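You operate a simulated robot arm through the tools that you are given. There is no shell and no other tool. Be economical: measure what you need, move in short steps, check, and stop when the job is done.

You are at the controls of a simulated robot arm. One attempt, no reset.

Task
Crimp the lug of the green cable end with one stroke of the press.
Fine: into the carriage, carriage under the narrow die, lever down and up, carriage out, the end back in its pocket.

It is judged by the outcome, as a careful person would: the job done as asked, and still so three seconds after it is handed in. It fails if anything else is knocked over, pushed out of place, dropped, spilled or broken.

Robot
A 7-joint arm with a two-finger parallel gripper, fixed in place. Base frame: the origin is at the foot of the arm, x ahead of it, y to its left, z up; the work surface is at about z = 805. Lengths are in mm, angles in degrees, forces in N, time in s.
Its first joint turns from -166.0 to 166.0 degrees. Payload 4.4 kg.
The tool frame sits at the grasp point between the pads (the TCP): z along the fingers, y along the line on which they close. The tips reach 23 mm beyond it. Largest opening 94 mm; finger width 38, thickness 10; the body of the gripper, 54 by 96 mm, starts 39 mm behind the TCP.
Orientation is that of the tool frame in the base frame, as a unit quaternion [w, x, y, z]. With the fingers straight down and closing along the base's y, the tool's x points along the base's -x, its y along +y and its z along -z.

Tools
- The arm moves only by the tool drive_tool. Its argument "plan" is a list of rows, each a list of 7 numbers: the shift along the base's x, y, z in mm, then the turn, a rotation vector about the base's x, y, z in degrees, then the finger opening in mm, from 0 to 94. In form: [[tx, ty, tz, ax, ay, az, grip], ...]. A call has 1 to 10 rows; each row is the pose to reach, as a shift and turn from the pose commanded when the call began. A row lasts 0.2 s, in which the tool goes at most 50 mm and 8.6 degrees; a call with a longer step from one row to the next is refused whole, and so is a gripper value outside its range. Where a pose cannot be reached the arm comes as near as it can. A force on the tool above 90 N (or 10 N above the force at the start of the call, whichever is more), or a blocked arm, ends the call early, and 0.2 s more pass. Each finger travels about 72 mm/s and halts on what it meets, pressing with about 34 N; the grip force reading is that of the motor and also rises with nothing between the fingers. The clock runs only during rows and for 0.2 s after the last one: add rows that repeat a pose to give the fingers time. It gives the time, the measured TCP pose, the force on the tool (base axes), the opening and the grip force at its end, in the units of the frame above (readings bear some noise).
- Cameras (640 x 400 px; columns grow to the right, rows downward): "scene" is fixed at [52.1, -499.5, 1381.5]; the picture's right is [0.58, -0.81, 0.00], its down [-0.35, -0.25, -0.90] and it looks along [0.73, 0.53, -0.43] (base axes); focal length 361 px, centre (320, 200). "wrist" rides on the gripper at [86, 16, -74] in the tool frame; the picture's right is [-0.18, 0.98, 0.00], its down [-0.58, -0.11, -0.81] and it looks along [-0.79, -0.15, 0.59] (tool axes); focal length 243 px, centre (320, 200). There is no depth. A picture from a camera that has moved, and an enlarged one, comes with that camera's place and axes in the base frame and with its lens.
- grab_frame(camera): a new picture of that camera. It takes no simulated time.
- close_up(camera, box): a new picture of the part [left, top, right, bottom] of that camera's present view, enlarged. It takes no simulated time.
- job_done(): hands the job in; it is judged then, once.

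Go step by step. Nothing tells you positions but the pictures and the camera data: compare them with the known pose of the tool, close in by small moves and look again before you grip or let go. The budget is 120 turns and 76 pictures, counting those below and the enlarged ones. Unless the task says otherwise, let go and move clear before handing in, and close with one line.

The tools are called after "Emit:" by a JSON object that holds its "name" and its "arguments". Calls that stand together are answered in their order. drive_tool: Moves the arm, as the interface text tells. Its arguments: {"type":"object","properties":{"plan":{"type":"array","items":{"type":"array","items":{"type":"number"}}}},"required":["plan"]} The other tools are called the same way: grab_frame (camera) takes a picture; close_up (camera, box) takes an enlarged picture of a part of a camera's view; job_done () hands the job in.

At the start:

```text
time_s: 0.0
position: [807.6, -117.7, 1248.1]
orientation: [0.0, -0.001, 1.0, 0.0]
contact_force: [0.2, 0.6, 0.1]
opening: 94.4
gripper_force: 0.1
```

scene: 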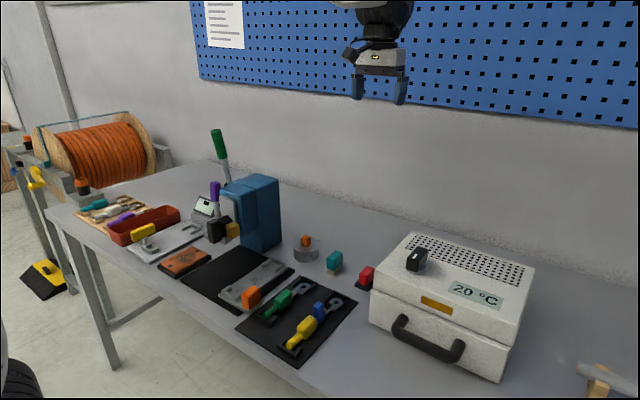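
wrist: 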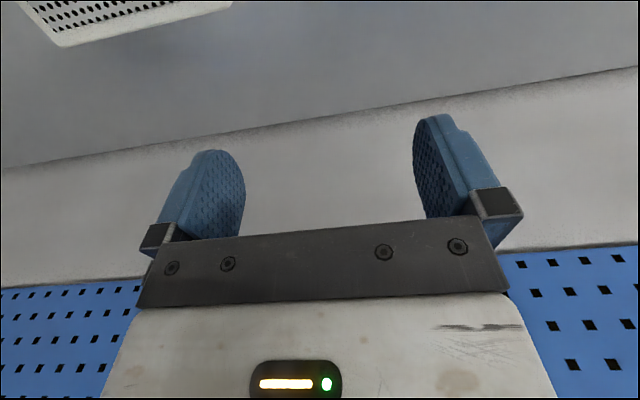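

I see a bench with a blue press, a carriage with an orange knob, and a black mat with green, blue and yellow cable ends. I take enlarged views before moving.

Emit:
{"name": "close_up", "arguments": {"camera": "scene", "box": [180, 240, 380, 365]}}

Emit:
{"name": "close_up", "arguments": {"camera": "scene", "box": [120, 120, 320, 245]}}

Emit:
{"name": "close_up", "arguments": {"camera": "scene", "box": [180, 170, 300, 245]}}

```text
3.20 times, centred on (280, 302) of scene
camera zoom: at [52.1, -499.5, 1381.5], right [0.58, -0.81, 0.0], down [-0.35, -0.25, -0.9], along [0.73, 0.53, -0.43], focal length 1156 px, centre (448, -128)
```

zoom: 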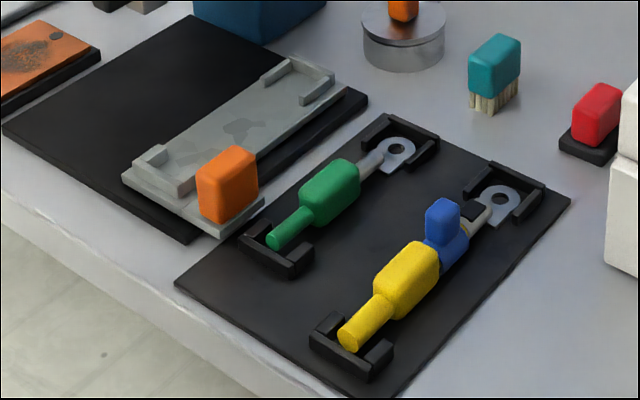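

```text
3.20 times, centred on (220, 182) of scene
camera zoom: at [52.1, -499.5, 1381.5], right [0.58, -0.81, 0.0], down [-0.35, -0.25, -0.9], along [0.73, 0.53, -0.43], focal length 1156 px, centre (640, 256)
```

zoom: 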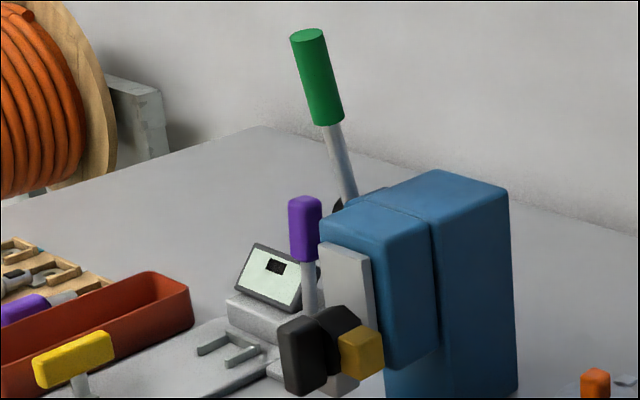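

```text
5.33 times, centred on (240, 208) of scene
camera zoom: at [52.1, -499.5, 1381.5], right [0.58, -0.81, 0.0], down [-0.35, -0.25, -0.9], along [0.73, 0.53, -0.43], focal length 1927 px, centre (747, 160)
```

zoom: 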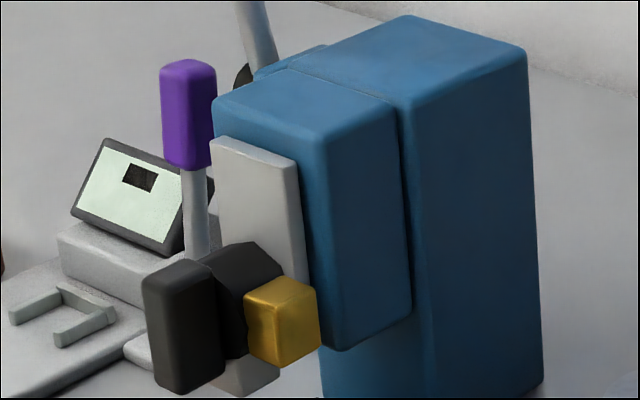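

The green end lies along x at about (526, -50). I'll pull back in x and then go left, to view the press from the front with the wrist camera.

Emit:
{"name": "drive_tool", "arguments": {"plan": [[-48, 0, 0, 0, 0, 0, 94], [-96, 0, 0, 0, 0, 0, 94], [-144, 0, 0, 0, 0, 0, 94], [-192, 0, 0, 0, 0, 0, 94], [-240, 0, 0, 0, 0, 0, 94], [-288, 0, 0, 0, 0, 0, 94], [-336, 0, 0, 0, 0, 0, 94], [-384, 0, 0, 0, 0, 0, 94], [-410, 40, 0, 0, 0, 0, 94], [-410, 80, 0, 0, 0, 0, 94]]}}

Emit:
{"name": "drive_tool", "arguments": {"plan": [[0, 40, -30, 0, 0, 0, 94], [0, 80, -60, 0, 0, 0, 94], [0, 120, -90, 0, 0, 0, 94], [0, 160, -120, 0, 0, 0, 94], [0, 200, -150, 0, 0, 0, 94], [0, 240, -170, 0, 0, 0, 94], [0, 280, -170, 0, 0, 0, 94], [0, 300, -170, 0, 0, 0, 94]]}}

Emit:
{"name": "grab_frame", "arguments": {"camera": "wrist"}}

```text
time_s: 2.2
position: [398.4, -35.3, 1250.1]
orientation: [0.0, 0.0, 1.0, 0.0]
contact_force: [0.5, -0.5, 0.6]
opening: 93.9
gripper_force: 0.0
```

```text
time_s: 4.0
position: [394.9, 262.5, 1077.8]
orientation: [0.0, 0.0, 1.0, 0.0]
contact_force: [-0.3, -0.1, -0.3]
opening: 94.1
gripper_force: 0.1
```

```text
70 pictures are left
camera wrist: at [308.6, 278.3, 1151.6], right [0.18, 0.98, 0.0], down [0.58, -0.11, 0.81], along [0.79, -0.15, -0.59], focal length 243 px, centre (320, 200)
```

wrist: 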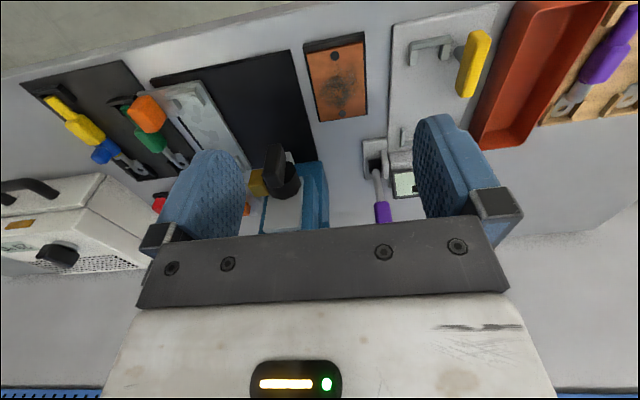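

The picture is inverted (image down is up). I zoom in on the press and carriage area.

Emit:
{"name": "close_up", "arguments": {"camera": "wrist", "box": [140, 40, 340, 240]}}

Emit:
{"name": "close_up", "arguments": {"camera": "wrist", "box": [340, 20, 520, 240]}}

```text
2.00 times, centred on (240, 140) of wrist
camera zoom: at [308.6, 278.3, 1151.6], right [0.18, 0.98, 0.0], down [0.58, -0.11, 0.81], along [0.79, -0.15, -0.59], focal length 485 px, centre (480, 320)
```

zoom: 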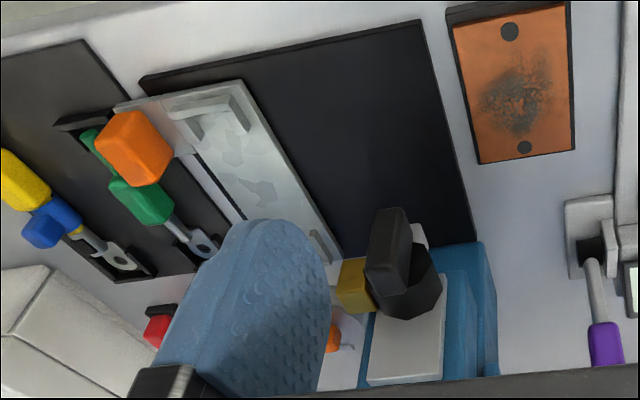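

```text
1.82 times, centred on (430, 130) of wrist
camera zoom: at [308.6, 278.3, 1151.6], right [0.18, 0.98, 0.0], down [0.58, -0.11, 0.81], along [0.79, -0.15, -0.59], focal length 441 px, centre (120, 327)
```

zoom: 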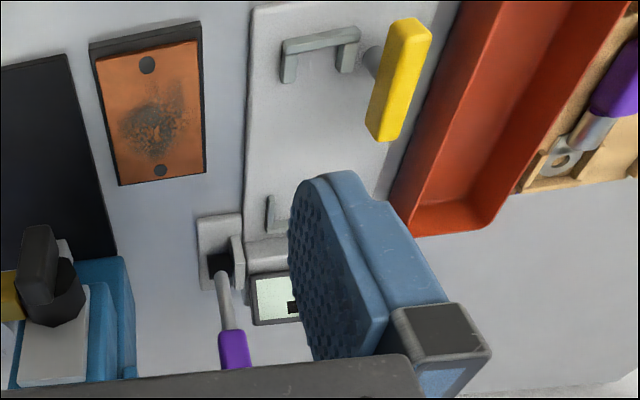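

I check the note on the wall and the carriage details.

Emit:
{"name": "close_up", "arguments": {"camera": "scene", "box": [195, 0, 255, 50]}}

Emit:
{"name": "drive_tool", "arguments": {"plan": [[-25, -30, -20, 0, 0, 0, 94], [-50, -60, -40, 0, 0, 0, 94], [-75, -60, -60, 0, 0, 0, 94], [-75, -60, -100, 0, 0, 0, 94], [-75, -60, -110, 0, 0, 0, 94]]}}

Emit:
{"name": "grab_frame", "arguments": {"camera": "wrist"}}

```text
8.00 times, centred on (225, 25) of scene
camera zoom: at [52.1, -499.5, 1381.5], right [0.58, -0.81, 0.0], down [-0.35, -0.25, -0.9], along [0.73, 0.53, -0.43], focal length 2890 px, centre (1080, 1600)
```

zoom: 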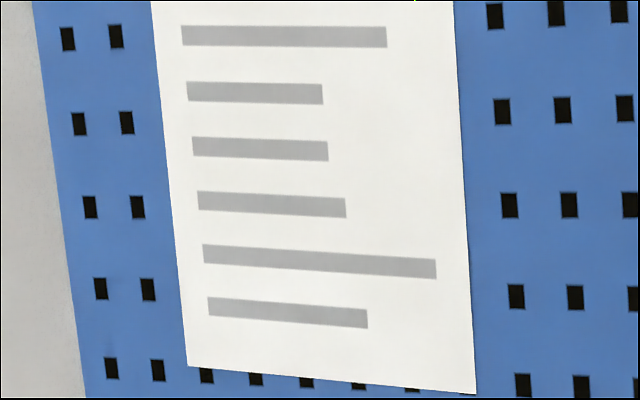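

```text
time_s: 5.2
position: [320.6, 202.4, 968.6]
orientation: [0.0, 0.0, 1.0, 0.0]
contact_force: [-0.2, -0.3, -0.1]
opening: 94.0
gripper_force: 0.1
```

```text
66 pictures are left
camera wrist: at [234.0, 218.1, 1042.9], right [0.18, 0.98, 0.0], down [0.58, -0.11, 0.81], along [0.79, -0.15, -0.59], focal length 243 px, centre (320, 200)
```

wrist: 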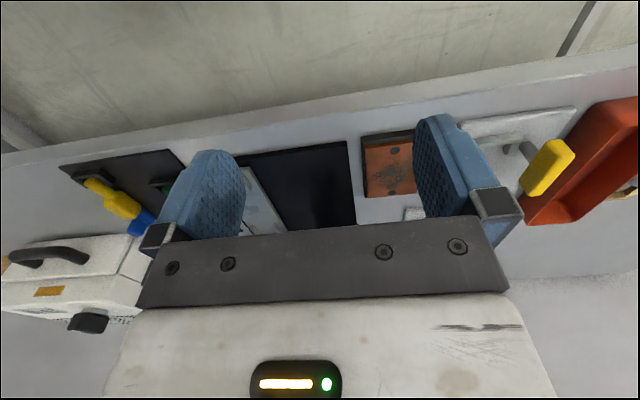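

The fingers hide the press, so I raise the arm again and tilt it to look more horizontally.

Emit:
{"name": "drive_tool", "arguments": {"plan": [[0, 0, 20, 0, -8, 0, 94], [0, 0, 40, 0, -16, 0, 94], [0, 0, 60, 0, -24, 0, 94], [0, 0, 60, 0, -32, 0, 94], [0, 0, 60, 0, -36, 0, 94]]}}

Emit:
{"name": "grab_frame", "arguments": {"camera": "wrist"}}

```text
time_s: 6.4
position: [320.9, 202.5, 1027.9]
orientation: [0.31, 0.0, 0.951, 0.001]
contact_force: [-0.1, -1.2, -0.8]
opening: 94.3
gripper_force: 0.1
```

```text
65 pictures are left
camera wrist: at [207.3, 218.0, 1037.2], right [0.15, 0.98, 0.11], down [0.0, -0.11, 0.99], along [0.99, -0.15, -0.01], focal length 243 px, centre (320, 200)
```

wrist: 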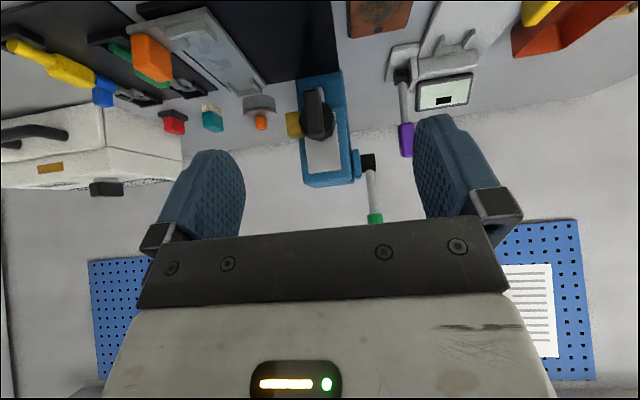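

Good view: the green lever pivots on the press's left side. I zoom in on the press.

Emit:
{"name": "close_up", "arguments": {"camera": "wrist", "box": [230, 60, 400, 230]}}

Emit:
{"name": "close_up", "arguments": {"camera": "wrist", "box": [80, 0, 280, 140]}}

```text
2.35 times, centred on (315, 145) of wrist
camera zoom: at [207.3, 218.0, 1037.2], right [0.15, 0.98, 0.11], down [0.0, -0.11, 0.99], along [0.99, -0.15, -0.01], focal length 571 px, centre (332, 329)
```

zoom: 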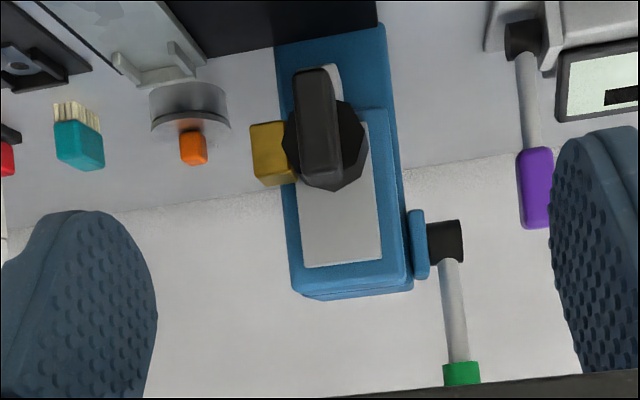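

```text
2.86 times, centred on (180, 70) of wrist
camera zoom: at [207.3, 218.0, 1037.2], right [0.15, 0.98, 0.11], down [0.0, -0.11, 0.99], along [0.99, -0.15, -0.01], focal length 693 px, centre (720, 571)
```

zoom: 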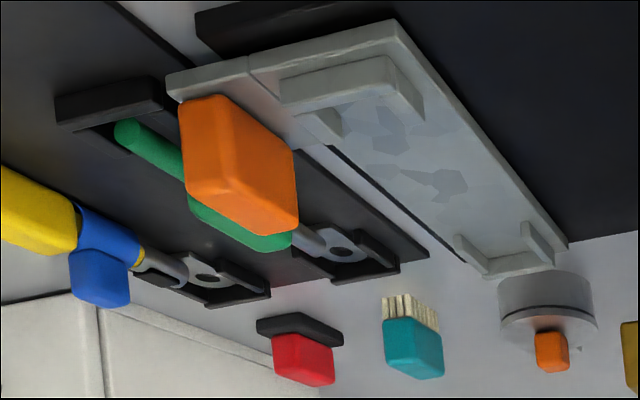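

The press has a turret with a black knob at about (563, 173, 914), and a gold die sits to its side. I move closer to see it.

Emit:
{"name": "drive_tool", "arguments": {"plan": [[45, 0, 0, 0, 0, 0, 94], [90, 0, 0, 0, 0, 0, 94], [120, 0, -10, 0, 0, 0, 94]]}}

Emit:
{"name": "close_up", "arguments": {"camera": "wrist", "box": [200, 0, 440, 150]}}

```text
time_s: 7.2
position: [444.0, 206.2, 1017.4]
orientation: [0.309, 0.001, 0.951, 0.0]
contact_force: [-0.2, -0.5, -0.4]
opening: 93.8
gripper_force: 0.1
```

```text
2.67 times, centred on (320, 75) of wrist
camera zoom: at [329.3, 219.8, 1027.3], right [0.15, 0.98, 0.11], down [0.0, -0.11, 0.99], along [0.99, -0.15, -0.01], focal length 647 px, centre (320, 533)
```

zoom: 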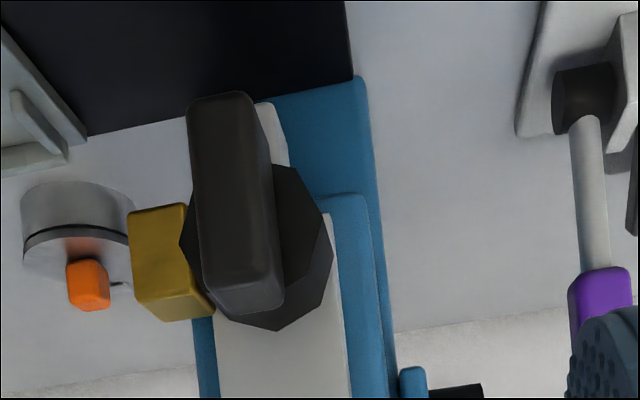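

I lower the camera to see the underside of the turret.

Emit:
{"name": "drive_tool", "arguments": {"plan": [[-20, 0, -40, 0, 0, 0, 94], [-40, 0, -80, 0, 0, 0, 94], [-60, 0, -115, 0, 0, 0, 94], [-60, 0, -115, 0, -8, 0, 94]]}}

Emit:
{"name": "grab_frame", "arguments": {"camera": "wrist"}}

```text
time_s: 8.2
position: [382.3, 204.0, 903.3]
orientation: [0.373, 0.0, 0.928, 0.0]
contact_force: [0.6, 0.2, 0.9]
opening: 93.9
gripper_force: 0.0
```

```text
61 pictures are left
camera wrist: at [268.0, 219.3, 895.6], right [0.13, 0.98, 0.13], down [-0.14, -0.11, 0.98], along [0.98, -0.15, 0.13], focal length 243 px, centre (320, 200)
```

wrist: 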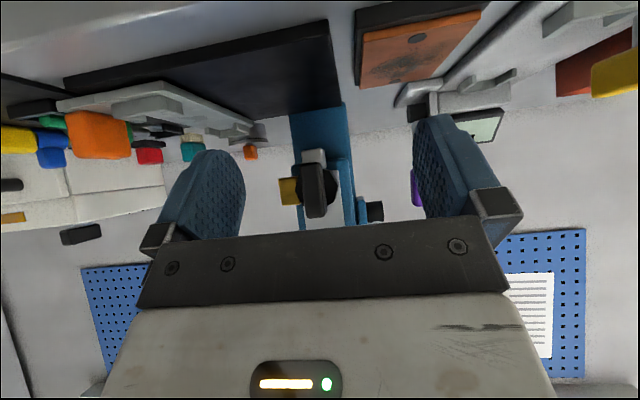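

Emit:
{"name": "close_up", "arguments": {"camera": "wrist", "box": [240, 90, 400, 230]}}

Emit:
{"name": "close_up", "arguments": {"camera": "wrist", "box": [60, 30, 300, 180]}}

```text
2.86 times, centred on (320, 160) of wrist
camera zoom: at [268.0, 219.3, 895.6], right [0.13, 0.98, 0.13], down [-0.14, -0.11, 0.98], along [0.98, -0.15, 0.13], focal length 693 px, centre (320, 314)
```

zoom: 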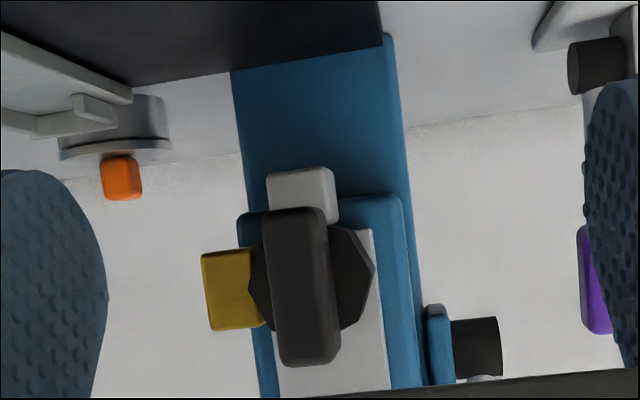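

```text
2.67 times, centred on (180, 105) of wrist
camera zoom: at [268.0, 219.3, 895.6], right [0.13, 0.98, 0.13], down [-0.14, -0.11, 0.98], along [0.98, -0.15, 0.13], focal length 647 px, centre (693, 453)
```

zoom: 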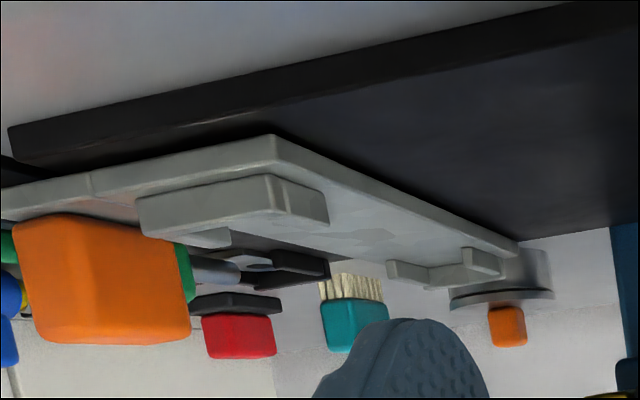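

The turret carries two dies: a white one pointing down and a gold one to the -y side. I look from the front right to compare their widths.

Emit:
{"name": "drive_tool", "arguments": {"plan": [[0, -20, 0, 0, 0, 7, 94], [15, -40, 0, 0, 0, 14, 94], [30, -60, 0, 0, 0, 21, 94], [60, -76, 0, 0, 0, 28, 94], [80, -76, 0, 0, 0, 35, 94]]}}

Emit:
{"name": "grab_frame", "arguments": {"camera": "wrist"}}

```text
time_s: 9.4
position: [461.1, 128.0, 949.6]
orientation: [0.402, -0.282, 0.865, 0.106]
contact_force: [0.3, -0.5, -0.1]
opening: 93.9
gripper_force: 0.1
```

```text
58 pictures are left
camera wrist: at [360.1, 74.6, 930.5], right [-0.47, 0.88, 0.1], down [-0.15, -0.19, 0.97], along [0.87, 0.44, 0.22], focal length 243 px, centre (320, 200)
```

wrist: 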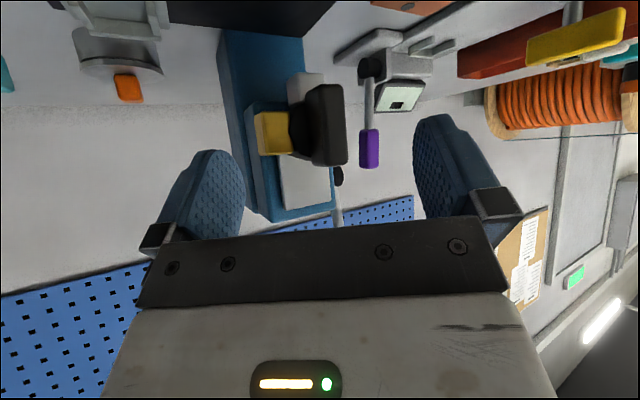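

Emit:
{"name": "close_up", "arguments": {"camera": "wrist", "box": [220, 50, 360, 200]}}

```text
2.67 times, centred on (290, 125) of wrist
camera zoom: at [360.1, 74.6, 930.5], right [-0.47, 0.88, 0.1], down [-0.15, -0.19, 0.97], along [0.87, 0.44, 0.22], focal length 647 px, centre (400, 400)
```

zoom: 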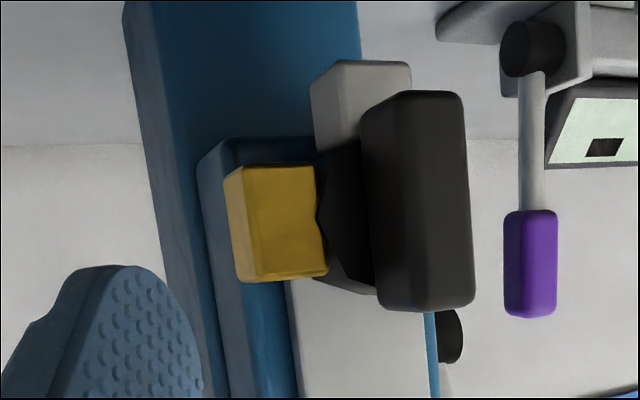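

The white die at the bottom looks narrower (about 26 mm against about 35 mm for gold), which I'll confirm later. Now I return to tool-down and view the carriage and green end from above.

Emit:
{"name": "drive_tool", "arguments": {"plan": [[-20, 0, 30, 0, 0, -7, 94], [-40, 0, 60, 0, 0, -14, 94], [-60, 0, 90, 0, 0, -21, 94], [-60, 0, 100, 0, 0, -28, 94], [-60, 0, 110, 0, 0, -35, 94]]}}

Emit:
{"name": "drive_tool", "arguments": {"plan": [[10, -20, 0, 0, 8, 0, 94], [20, -40, 0, 0, 16, 0, 94], [30, -60, 0, 0, 24, 0, 94], [40, -80, 0, 0, 32, 0, 94], [50, -110, 0, 0, 40, 0, 94], [60, -120, 0, 0, 44, 0, 94], [60, -120, 0, 0, 44, 0, 94]]}}

Emit:
{"name": "grab_frame", "arguments": {"camera": "wrist"}}

```text
time_s: 10.6
position: [404.0, 128.9, 1003.1]
orientation: [0.364, -0.001, 0.931, -0.005]
contact_force: [0.2, 0.1, 1.0]
opening: 93.9
gripper_force: 0.1
```

```text
time_s: 12.2
position: [462.9, 6.1, 1013.3]
orientation: [-0.001, -0.001, 1.0, -0.001]
contact_force: [0.5, 0.1, -0.1]
opening: 93.9
gripper_force: 0.0
```

```text
56 pictures are left
camera wrist: at [375.2, 22.0, 1088.1], right [0.18, 0.98, 0.0], down [0.58, -0.11, 0.81], along [0.79, -0.15, -0.59], focal length 243 px, centre (320, 200)
```

wrist: 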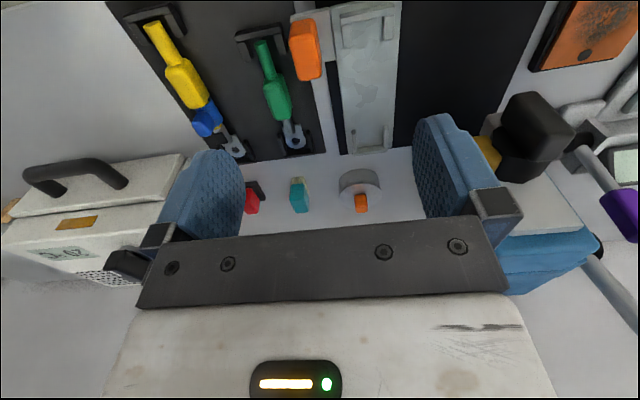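

Emit:
{"name": "close_up", "arguments": {"camera": "wrist", "box": [220, 0, 420, 160]}}

Emit:
{"name": "close_up", "arguments": {"camera": "wrist", "box": [400, 60, 620, 260]}}

```text
2.50 times, centred on (320, 80) of wrist
camera zoom: at [375.2, 22.0, 1088.1], right [0.18, 0.98, 0.0], down [0.58, -0.11, 0.81], along [0.79, -0.15, -0.59], focal length 606 px, centre (320, 500)
```

zoom: 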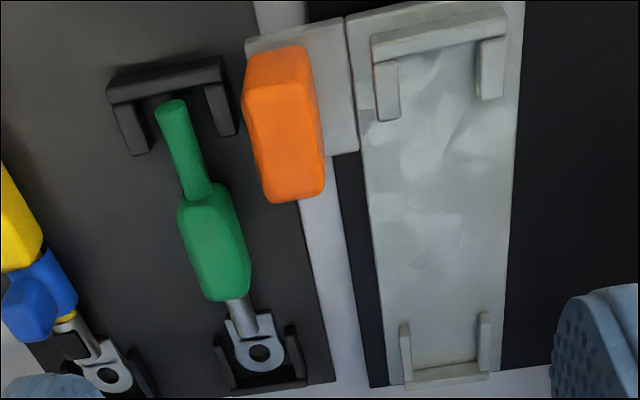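

```text
2.00 times, centred on (510, 160) of wrist
camera zoom: at [375.2, 22.0, 1088.1], right [0.18, 0.98, 0.0], down [0.58, -0.11, 0.81], along [0.79, -0.15, -0.59], focal length 485 px, centre (-60, 280)
```

zoom: 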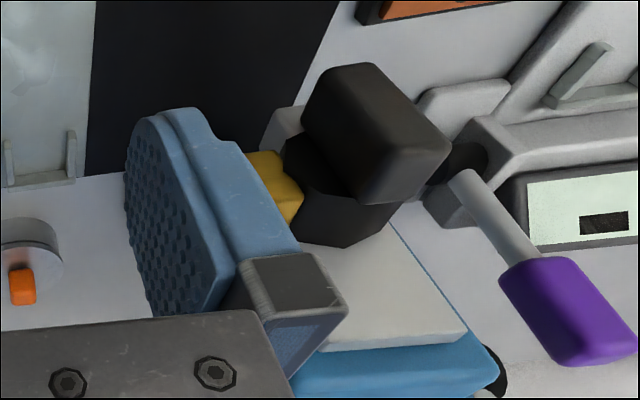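

The carriage cradle axis is about y 49, the green end's axis about y -53.5, and the knob is at (469, -8). I move above the green body and check alignment.

Emit:
{"name": "drive_tool", "arguments": {"plan": [[20, -20, -30, 0, 0, 0, 60], [40, -40, -60, 0, 0, 0, 60], [57, -59.5, -95, 0, 0, 0, 60], [57, -59.5, -125, 0, 0, 0, 60], [57, -59.5, -125, 0, 0, 0, 60]]}}

Emit:
{"name": "grab_frame", "arguments": {"camera": "wrist"}}

Emit:
{"name": "close_up", "arguments": {"camera": "scene", "box": [200, 220, 360, 340]}}

```text
time_s: 13.4
position: [518.8, -51.6, 888.9]
orientation: [0.0, 0.0, 1.0, 0.0]
contact_force: [0.3, -0.1, 0.1]
opening: 59.9
gripper_force: 0.0
```

```text
53 pictures are left
camera wrist: at [432.0, -38.0, 963.0], right [0.18, 0.98, 0.0], down [0.58, -0.11, 0.81], along [0.79, -0.15, -0.59], focal length 243 px, centre (320, 200)
```

wrist: 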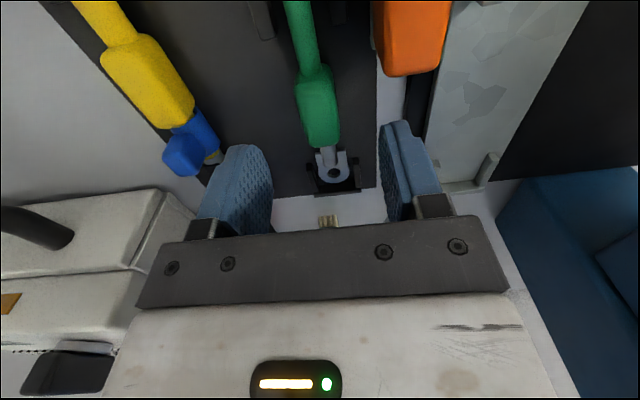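

```text
3.33 times, centred on (280, 280) of scene
camera zoom: at [52.1, -499.5, 1381.5], right [0.58, -0.81, 0.0], down [-0.35, -0.25, -0.9], along [0.73, 0.53, -0.43], focal length 1204 px, centre (453, -67)
```

zoom: 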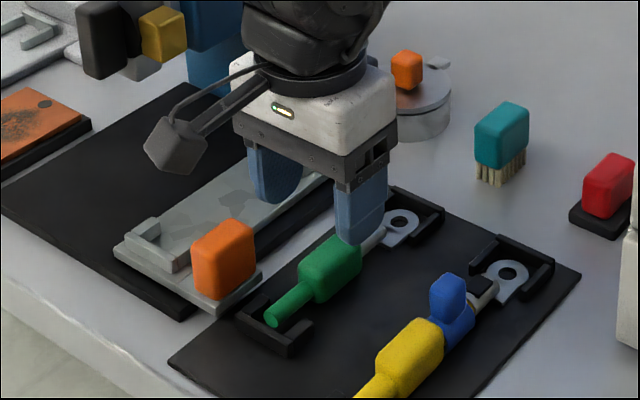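

Aligned within 3 mm. I descend to z≈837 and close on the green body.

Emit:
{"name": "drive_tool", "arguments": {"plan": [[-2, -2.5, -25, 0, 0, 0, 60], [-2, -2.5, -45, 0, 0, 0, 60], [-2, -2.5, -52, 0, 0, 0, 60], [-2, -2.5, -52, 0, 0, 0, 60]]}}

Emit:
{"name": "grab_frame", "arguments": {"camera": "wrist"}}

Emit:
{"name": "close_up", "arguments": {"camera": "scene", "box": [220, 240, 340, 330]}}

```text
time_s: 14.4
position: [517.7, -54.8, 837.3]
orientation: [0.0, 0.0, 1.0, 0.0]
contact_force: [-0.4, -0.4, -0.4]
opening: 60.2
gripper_force: 0.0
```

```text
51 pictures are left
camera wrist: at [430.8, -39.1, 911.1], right [0.18, 0.98, 0.0], down [0.58, -0.11, 0.81], along [0.79, -0.15, -0.59], focal length 243 px, centre (320, 200)
```

wrist: 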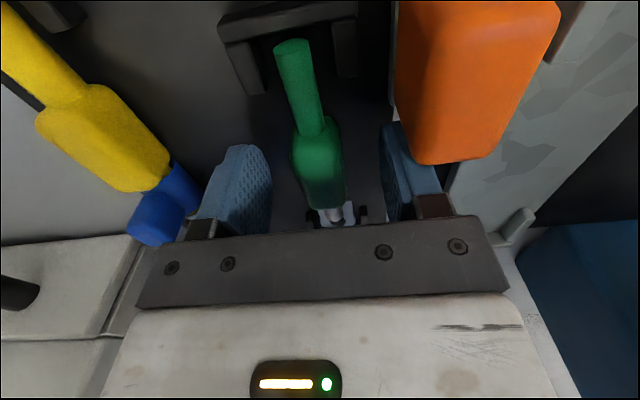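

```text
4.44 times, centred on (280, 285) of scene
camera zoom: at [52.1, -499.5, 1381.5], right [0.58, -0.81, 0.0], down [-0.35, -0.25, -0.9], along [0.73, 0.53, -0.43], focal length 1606 px, centre (498, -178)
```

zoom: 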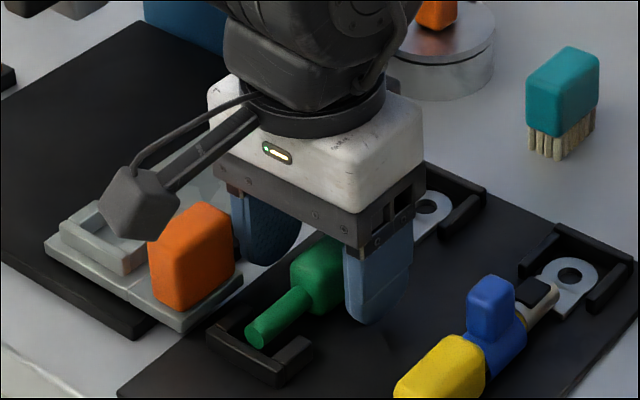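

Fingers straddle the body with clearance. I close and lift straight up.

Emit:
{"name": "drive_tool", "arguments": {"plan": [[0, 0, 0, 0, 0, 0, 40], [0, 0, 0, 0, 0, 0, 25], [0, 0, 0, 0, 0, 0, 15], [0, 0, 0, 0, 0, 0, 15]]}}

Emit:
{"name": "drive_tool", "arguments": {"plan": [[0, 0, 15, 0, 0, 0, 15], [0, 0, 40, 0, 0, 0, 15], [0, 0, 70, 0, 0, 0, 15], [0, 0, 70, 0, 0, 0, 15]]}}

Emit:
{"name": "grab_frame", "arguments": {"camera": "wrist"}}

Emit:
{"name": "close_up", "arguments": {"camera": "scene", "box": [220, 210, 360, 330]}}

```text
time_s: 15.4
position: [517.4, -54.6, 837.4]
orientation: [-0.001, 0.0, 1.0, 0.0]
contact_force: [-0.6, -1.5, 2.1]
opening: 23.8
gripper_force: 33.7
```

```text
time_s: 16.4
position: [517.1, -54.3, 907.0]
orientation: [0.0, -0.001, 1.0, 0.0]
contact_force: [0.3, 0.1, -2.8]
opening: 24.1
gripper_force: 34.0
```

```text
49 pictures are left
camera wrist: at [430.4, -38.7, 981.6], right [0.18, 0.98, 0.0], down [0.58, -0.11, 0.81], along [0.79, -0.15, -0.59], focal length 243 px, centre (320, 200)
```

wrist: 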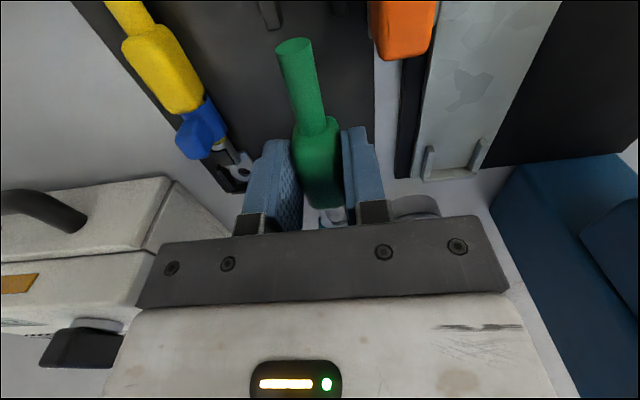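

```text
3.33 times, centred on (290, 270) of scene
camera zoom: at [52.1, -499.5, 1381.5], right [0.58, -0.81, 0.0], down [-0.35, -0.25, -0.9], along [0.73, 0.53, -0.43], focal length 1204 px, centre (420, -33)
```

zoom: 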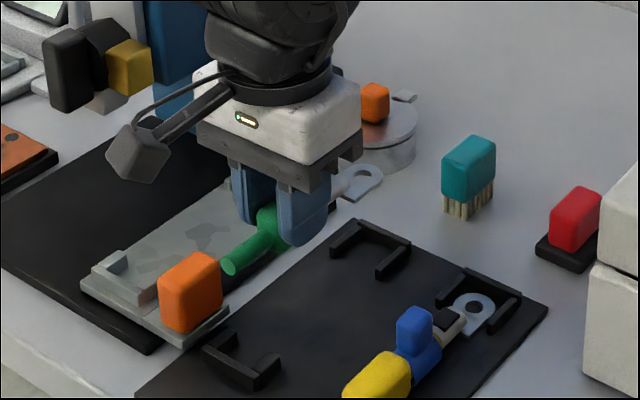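

The end is held level. I carry it over the carriage cradle (y≈49) and look again before lowering.

Emit:
{"name": "drive_tool", "arguments": {"plan": [[0, 35, 0, 0, 0, 0, 15], [0, 70, 0, 0, 0, 0, 15], [2, 103.5, 0, 0, 0, 0, 15], [2, 103.5, -30, 0, 0, 0, 15], [2, 103.5, -30, 0, 0, 0, 15]]}}

Emit:
{"name": "grab_frame", "arguments": {"camera": "wrist"}}

Emit:
{"name": "close_up", "arguments": {"camera": "scene", "box": [200, 220, 320, 320]}}

```text
time_s: 17.6
position: [518.4, 52.8, 876.0]
orientation: [-0.001, 0.0, 1.0, 0.0]
contact_force: [-0.4, 0.5, -2.4]
opening: 23.8
gripper_force: 34.1
```

```text
47 pictures are left
camera wrist: at [432.2, 66.9, 950.0], right [0.18, 0.98, 0.0], down [0.58, -0.11, 0.81], along [0.79, -0.15, -0.59], focal length 243 px, centre (320, 200)
```

wrist: 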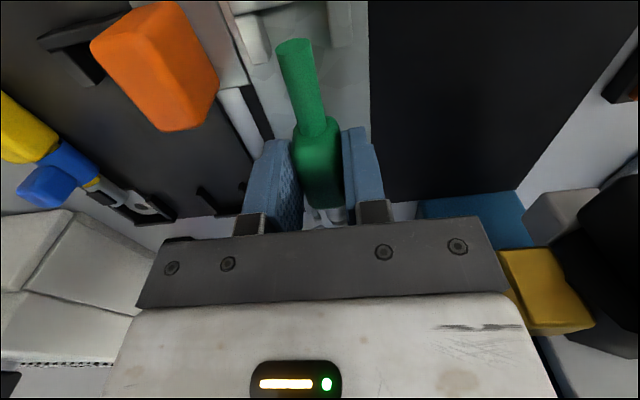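

```text
4.00 times, centred on (260, 270) of scene
camera zoom: at [52.1, -499.5, 1381.5], right [0.58, -0.81, 0.0], down [-0.35, -0.25, -0.9], along [0.73, 0.53, -0.43], focal length 1445 px, centre (560, -80)
```

zoom: 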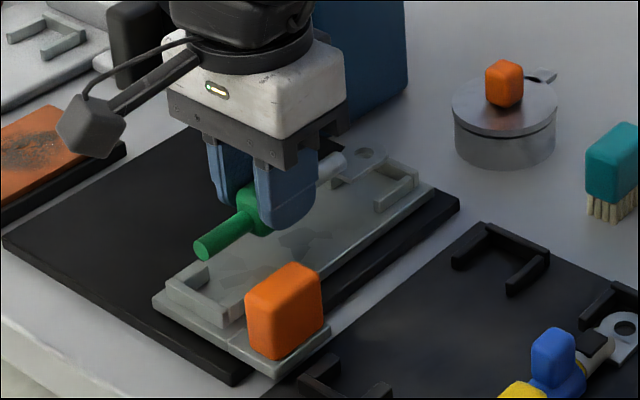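

The reading shows y about 4 mm high relative to the cradle's mid (≈48). I correct and lower partway.

Emit:
{"name": "drive_tool", "arguments": {"plan": [[1, -4, 0, 0, 0, 0, 15], [1, -4, -10, 0, 0, 0, 15], [1, -4, -18, 0, 0, 0, 15], [1, -4, -18, 0, 0, 0, 15]]}}

Emit:
{"name": "grab_frame", "arguments": {"camera": "wrist"}}

Emit:
{"name": "close_up", "arguments": {"camera": "scene", "box": [220, 230, 320, 310]}}

```text
time_s: 18.6
position: [521.2, 44.3, 858.4]
orientation: [0.002, 0.0, 1.0, 0.001]
contact_force: [-11.3, 1.1, 23.4]
opening: 24.0
gripper_force: 34.0
```

```text
45 pictures are left
camera wrist: at [433.3, 60.9, 932.7], right [0.18, 0.98, 0.0], down [0.58, -0.11, 0.81], along [0.79, -0.15, -0.59], focal length 243 px, centre (320, 200)
```

wrist: 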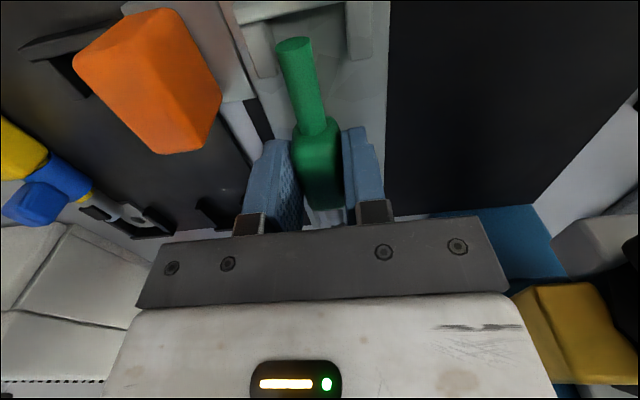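

```text
5.00 times, centred on (270, 270) of scene
camera zoom: at [52.1, -499.5, 1381.5], right [0.58, -0.81, 0.0], down [-0.35, -0.25, -0.9], along [0.73, 0.53, -0.43], focal length 1806 px, centre (570, -150)
```

zoom: 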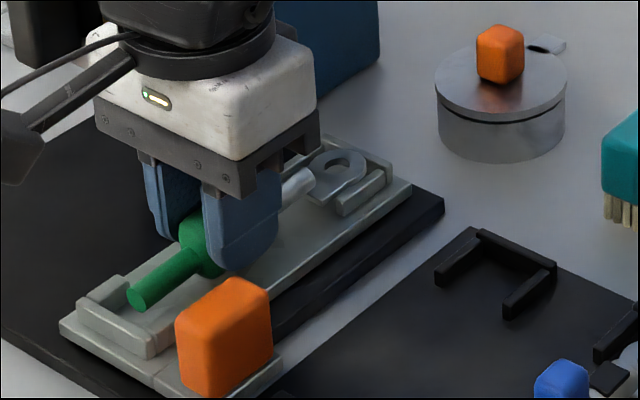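

Something touched (23 N): the lug is meeting the far cradle wall. I lift 10 mm and back off in x.

Emit:
{"name": "drive_tool", "arguments": {"plan": [[0, 0, 10, 0, 0, 0, 15], [-4, 0, 10, 0, 0, 0, 15], [-4, 0, 10, 0, 0, 0, 15], [-4, 0, 10, 0, 0, 0, 15]]}}

Emit:
{"name": "close_up", "arguments": {"camera": "scene", "box": [220, 230, 320, 310]}}

Emit:
{"name": "grab_frame", "arguments": {"camera": "wrist"}}

```text
time_s: 19.6
position: [515.1, 46.5, 868.2]
orientation: [0.001, -0.001, 1.0, 0.0]
contact_force: [0.4, -0.5, -2.3]
opening: 23.5
gripper_force: 34.4
```

```text
5.00 times, centred on (270, 270) of scene
camera zoom: at [52.1, -499.5, 1381.5], right [0.58, -0.81, 0.0], down [-0.35, -0.25, -0.9], along [0.73, 0.53, -0.43], focal length 1806 px, centre (570, -150)
```

zoom: 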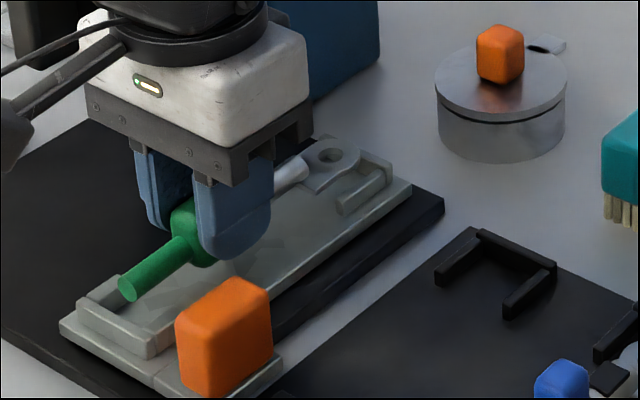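

```text
42 pictures are left
camera wrist: at [429.3, 60.9, 941.8], right [0.18, 0.98, 0.0], down [0.58, -0.11, 0.81], along [0.79, -0.15, -0.59], focal length 243 px, centre (320, 200)
```

wrist: 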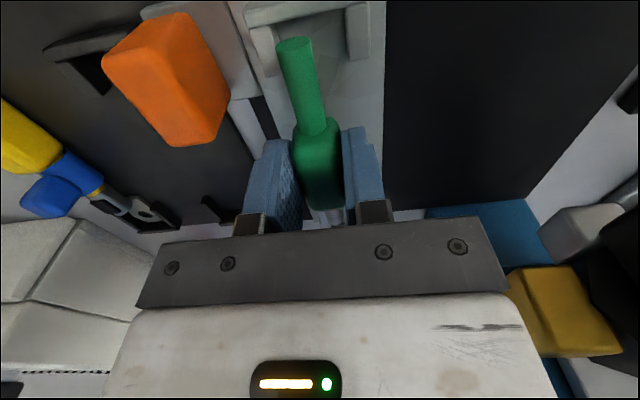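

The lug now sits short of the far wall, but the tail is about 4 mm to the -y side of the cradle centre. I shift +3.5 in y and lower gently.

Emit:
{"name": "drive_tool", "arguments": {"plan": [[1, 3.5, 0, 0, 0, 0, 15], [1, 3.5, -5, 0, 0, 0, 15], [1, 3.5, -9, 0, 0, 0, 15], [1, 3.5, -9, 0, 0, 0, 15]]}}

Emit:
{"name": "close_up", "arguments": {"camera": "scene", "box": [220, 230, 320, 310]}}

Emit:
{"name": "close_up", "arguments": {"camera": "wrist", "box": [220, 0, 420, 220]}}

```text
time_s: 20.6
position: [516.7, 48.5, 858.5]
orientation: [-0.001, 0.0, 1.0, 0.0]
contact_force: [0.9, -0.7, -2.6]
opening: 23.7
gripper_force: 33.8
```

```text
5.00 times, centred on (270, 270) of scene
camera zoom: at [52.1, -499.5, 1381.5], right [0.58, -0.81, 0.0], down [-0.35, -0.25, -0.9], along [0.73, 0.53, -0.43], focal length 1806 px, centre (570, -150)
```

zoom: 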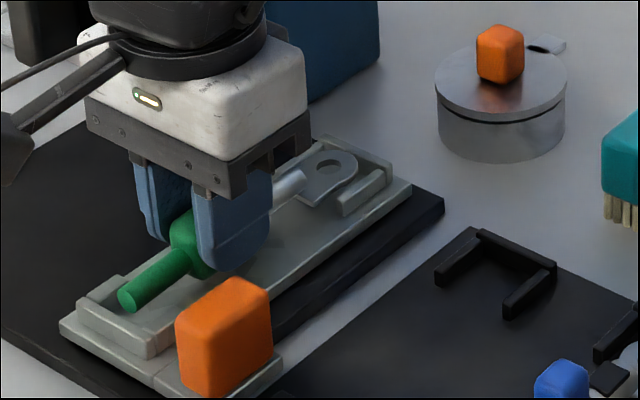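

```text
1.82 times, centred on (320, 110) of wrist
camera zoom: at [430.4, 63.9, 932.9], right [0.18, 0.98, 0.0], down [0.58, -0.11, 0.81], along [0.79, -0.15, -0.59], focal length 441 px, centre (320, 364)
```

zoom: 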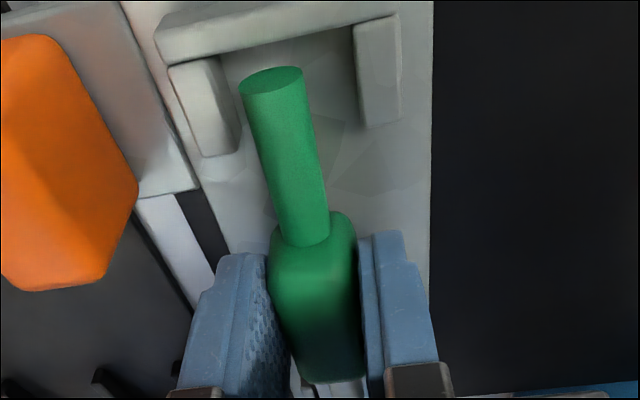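

No contact, lug lying inside the far cradle. I nudge +1.5 in y and lower further in small steps until it touches.

Emit:
{"name": "drive_tool", "arguments": {"plan": [[0, 1.5, 0, 0, 0, 0, 15], [0, 1.5, -3, 0, 0, 0, 15], [0, 1.5, -6, 0, 0, 0, 15], [0, 1.5, -6, 0, 0, 0, 15]]}}

Emit:
{"name": "close_up", "arguments": {"camera": "scene", "box": [220, 230, 320, 310]}}

```text
time_s: 21.6
position: [517.2, 50.6, 852.6]
orientation: [0.0, -0.001, 1.0, 0.0]
contact_force: [0.5, 0.3, -2.5]
opening: 23.7
gripper_force: 33.9
```

```text
5.00 times, centred on (270, 270) of scene
camera zoom: at [52.1, -499.5, 1381.5], right [0.58, -0.81, 0.0], down [-0.35, -0.25, -0.9], along [0.73, 0.53, -0.43], focal length 1806 px, centre (570, -150)
```

zoom: 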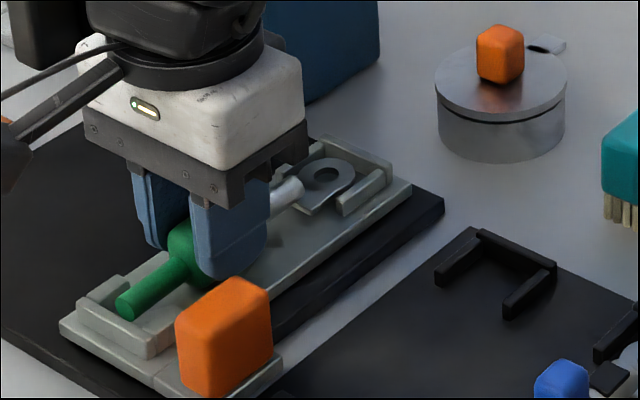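

Looks centred. I lower more until contact.

Emit:
{"name": "drive_tool", "arguments": {"plan": [[1, 0, -2, 0, 0, 0, 15], [1, 0, -4, 0, 0, 0, 15], [1, 0, -4, 0, 0, 0, 15]]}}

Emit:
{"name": "close_up", "arguments": {"camera": "scene", "box": [220, 230, 320, 310]}}

```text
time_s: 22.4
position: [519.5, 50.5, 851.0]
orientation: [0.001, 0.001, 1.0, 0.0]
contact_force: [-0.1, 0.0, 35.9]
opening: 23.9
gripper_force: 33.8
```

```text
5.00 times, centred on (270, 270) of scene
camera zoom: at [52.1, -499.5, 1381.5], right [0.58, -0.81, 0.0], down [-0.35, -0.25, -0.9], along [0.73, 0.53, -0.43], focal length 1806 px, centre (570, -150)
```

zoom: 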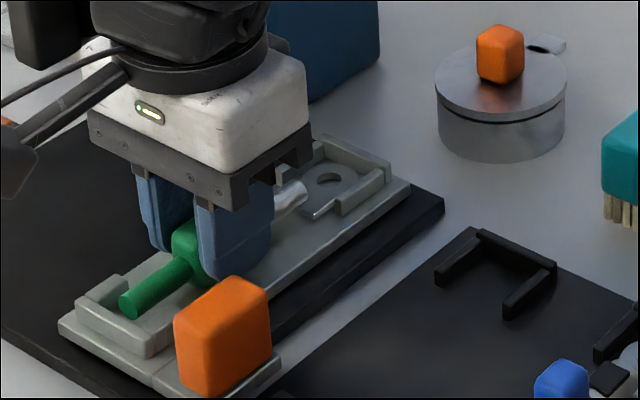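

Seated flat (contact). I relieve the pressure, open, and rise.

Emit:
{"name": "drive_tool", "arguments": {"plan": [[0, 0, 2.2, 0, 0, 0, 15], [0, 0, 2.2, 0, 0, 0, 28], [0, 0, 2.2, 0, 0, 0, 42], [0, 0, 2.2, 0, 0, 0, 48], [0, 0, 2.2, 0, 0, 0, 48]]}}

Emit:
{"name": "drive_tool", "arguments": {"plan": [[0, 0, 20, 0, 0, 0, 48], [0, 0, 55, 0, 0, 0, 48], [-25, -25, 75, 0, 0, 0, 48], [-50, -58, 75, 0, 0, 0, 48], [-50, -58, 75, 0, 0, 0, 48]]}}

Emit:
{"name": "grab_frame", "arguments": {"camera": "wrist"}}

Emit:
{"name": "close_up", "arguments": {"camera": "scene", "box": [200, 210, 340, 330]}}

```text
time_s: 23.6
position: [519.2, 49.9, 852.0]
orientation: [0.0, 0.0, 1.0, -0.001]
contact_force: [1.0, -0.4, 0.0]
opening: 48.0
gripper_force: 0.0
```

```text
time_s: 24.8
position: [468.1, -7.7, 925.9]
orientation: [0.0, 0.0, 1.0, 0.0]
contact_force: [0.2, 0.5, 0.3]
opening: 47.8
gripper_force: 0.0
```

```text
37 pictures are left
camera wrist: at [381.7, 8.1, 1000.5], right [0.18, 0.98, 0.0], down [0.58, -0.11, 0.81], along [0.79, -0.15, -0.59], focal length 243 px, centre (320, 200)
```

wrist: 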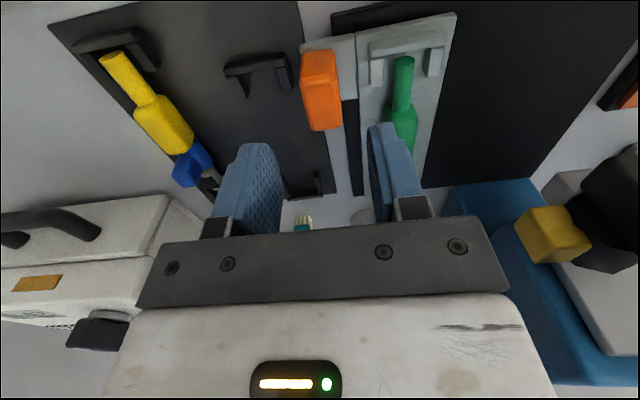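

```text
3.33 times, centred on (270, 270) of scene
camera zoom: at [52.1, -499.5, 1381.5], right [0.58, -0.81, 0.0], down [-0.35, -0.25, -0.9], along [0.73, 0.53, -0.43], focal length 1204 px, centre (487, -33)
```

zoom: 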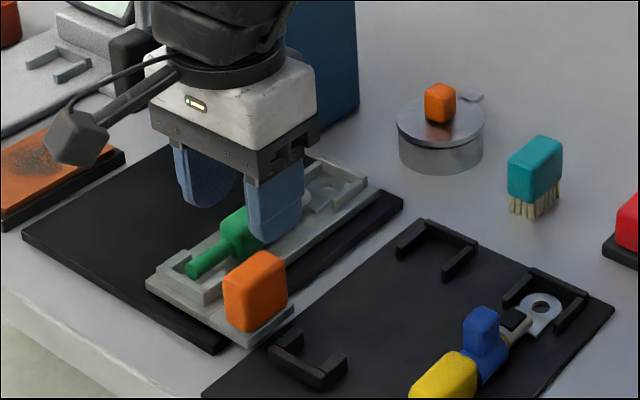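

The cable lies cleanly in the cradle. The knob is centred under the tool; I descend over it and close.

Emit:
{"name": "drive_tool", "arguments": {"plan": [[0, 0.5, -30, 0, 0, 0, 48], [0, 0.5, -55, 0, 0, 0, 48], [0, 0.5, -68, 0, 0, 0, 48], [0, 0.5, -68, 0, 0, 0, 48]]}}

Emit:
{"name": "close_up", "arguments": {"camera": "scene", "box": [200, 210, 340, 330]}}

```text
time_s: 25.8
position: [468.6, -6.0, 857.8]
orientation: [-0.001, 0.0, 1.0, 0.0]
contact_force: [0.2, -0.3, 0.0]
opening: 48.3
gripper_force: 0.1
```

```text
3.33 times, centred on (270, 270) of scene
camera zoom: at [52.1, -499.5, 1381.5], right [0.58, -0.81, 0.0], down [-0.35, -0.25, -0.9], along [0.73, 0.53, -0.43], focal length 1204 px, centre (487, -33)
```

zoom: 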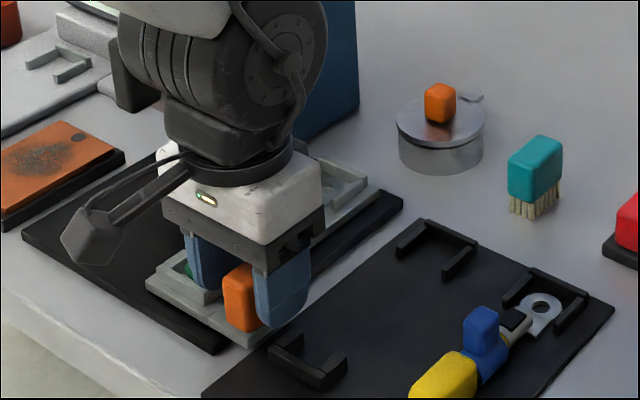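

Emit:
{"name": "drive_tool", "arguments": {"plan": [[0, 0, 0, 0, 0, 0, 30], [0, 0, 0, 0, 0, 0, 10], [0, 0, 0, 0, 0, 0, 10], [0, 0, 0, 0, 0, 0, 10]]}}

Emit:
{"name": "drive_tool", "arguments": {"plan": [[0, 10, 0, 0, 0, 0, 10], [0, 20, 0, 0, 0, 0, 10], [0, 30, 0, 0, 0, 0, 10], [0, 30, 0, 0, 0, 0, 10]]}}

Emit:
{"name": "close_up", "arguments": {"camera": "scene", "box": [200, 210, 340, 330]}}

```text
time_s: 26.8
position: [468.2, -5.2, 857.6]
orientation: [0.0, 0.0, 1.0, 0.001]
contact_force: [1.4, -0.6, -3.2]
opening: 23.8
gripper_force: 45.2
```

```text
time_s: 27.8
position: [468.1, 23.7, 857.3]
orientation: [0.0, 0.001, 1.0, 0.0]
contact_force: [9.2, 0.5, -27.5]
opening: 23.6
gripper_force: 44.6
```

```text
3.33 times, centred on (270, 270) of scene
camera zoom: at [52.1, -499.5, 1381.5], right [0.58, -0.81, 0.0], down [-0.35, -0.25, -0.9], along [0.73, 0.53, -0.43], focal length 1204 px, centre (487, -33)
```

zoom: 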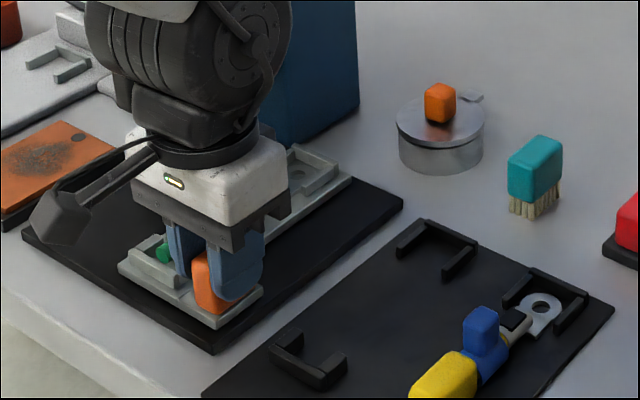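

The carriage slides freely. I continue towards the press with a slight z relief.

Emit:
{"name": "drive_tool", "arguments": {"plan": [[0, 10, -0.7, 0, 0, 0, 10], [0, 20, -0.7, 0, 0, 0, 10], [0, 30, -0.7, 0, 0, 0, 10], [0, 40, -0.7, 0, 0, 0, 10], [0, 50, -0.7, 0, 0, 0, 10], [0, 60, -0.7, 0, 0, 0, 10], [0, 70, -0.7, 0, 0, 0, 10], [0, 70, -0.7, 0, 0, 0, 10]]}}

Emit:
{"name": "grab_frame", "arguments": {"camera": "scene"}}

Emit:
{"name": "grab_frame", "arguments": {"camera": "wrist"}}

```text
time_s: 29.6
position: [469.4, 92.6, 857.0]
orientation: [0.0, 0.001, 1.0, 0.0]
contact_force: [-18.2, 0.7, 21.9]
opening: 24.1
gripper_force: 44.7
```

```text
33 pictures are left
```

scene: 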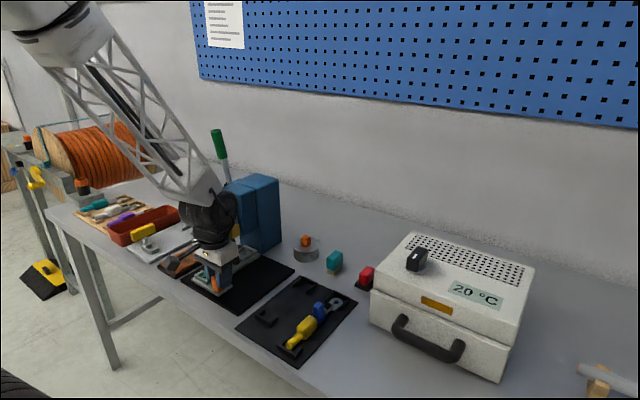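

```text
32 pictures are left
camera wrist: at [382.5, 107.6, 931.7], right [0.18, 0.98, 0.0], down [0.58, -0.11, 0.81], along [0.79, -0.15, -0.59], focal length 243 px, centre (320, 200)
```

wrist: 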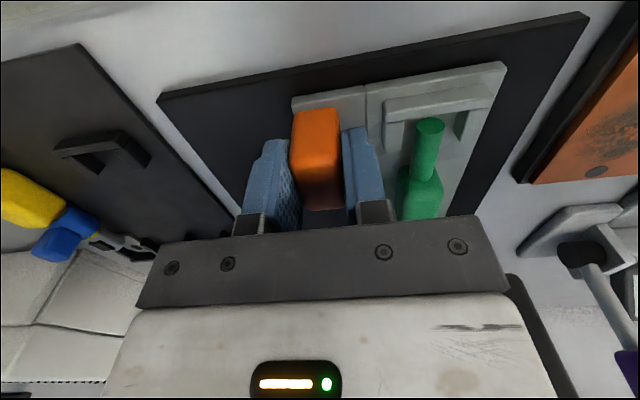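

Continuing the last stretch slowly towards y≈115.

Emit:
{"name": "drive_tool", "arguments": {"plan": [[-0.5, 8, 0.4, 0, 0, 0, 10], [-0.5, 16, 0.4, 0, 0, 0, 10], [-0.5, 22, 0.4, 0, 0, 0, 10], [-0.5, 22, 0.4, 0, 0, 0, 10]]}}

Emit:
{"name": "close_up", "arguments": {"camera": "scene", "box": [170, 170, 310, 300]}}

```text
time_s: 30.6
position: [467.9, 114.8, 858.4]
orientation: [0.0, 0.0, 1.0, 0.0]
contact_force: [20.0, -0.5, -22.3]
opening: 23.6
gripper_force: 44.6
```

```text
3.08 times, centred on (240, 235) of scene
camera zoom: at [52.1, -499.5, 1381.5], right [0.58, -0.81, 0.0], down [-0.35, -0.25, -0.9], along [0.73, 0.53, -0.43], focal length 1112 px, centre (566, 92)
```

zoom: 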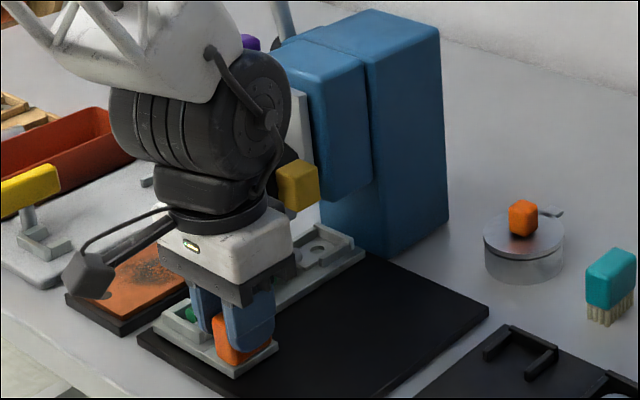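

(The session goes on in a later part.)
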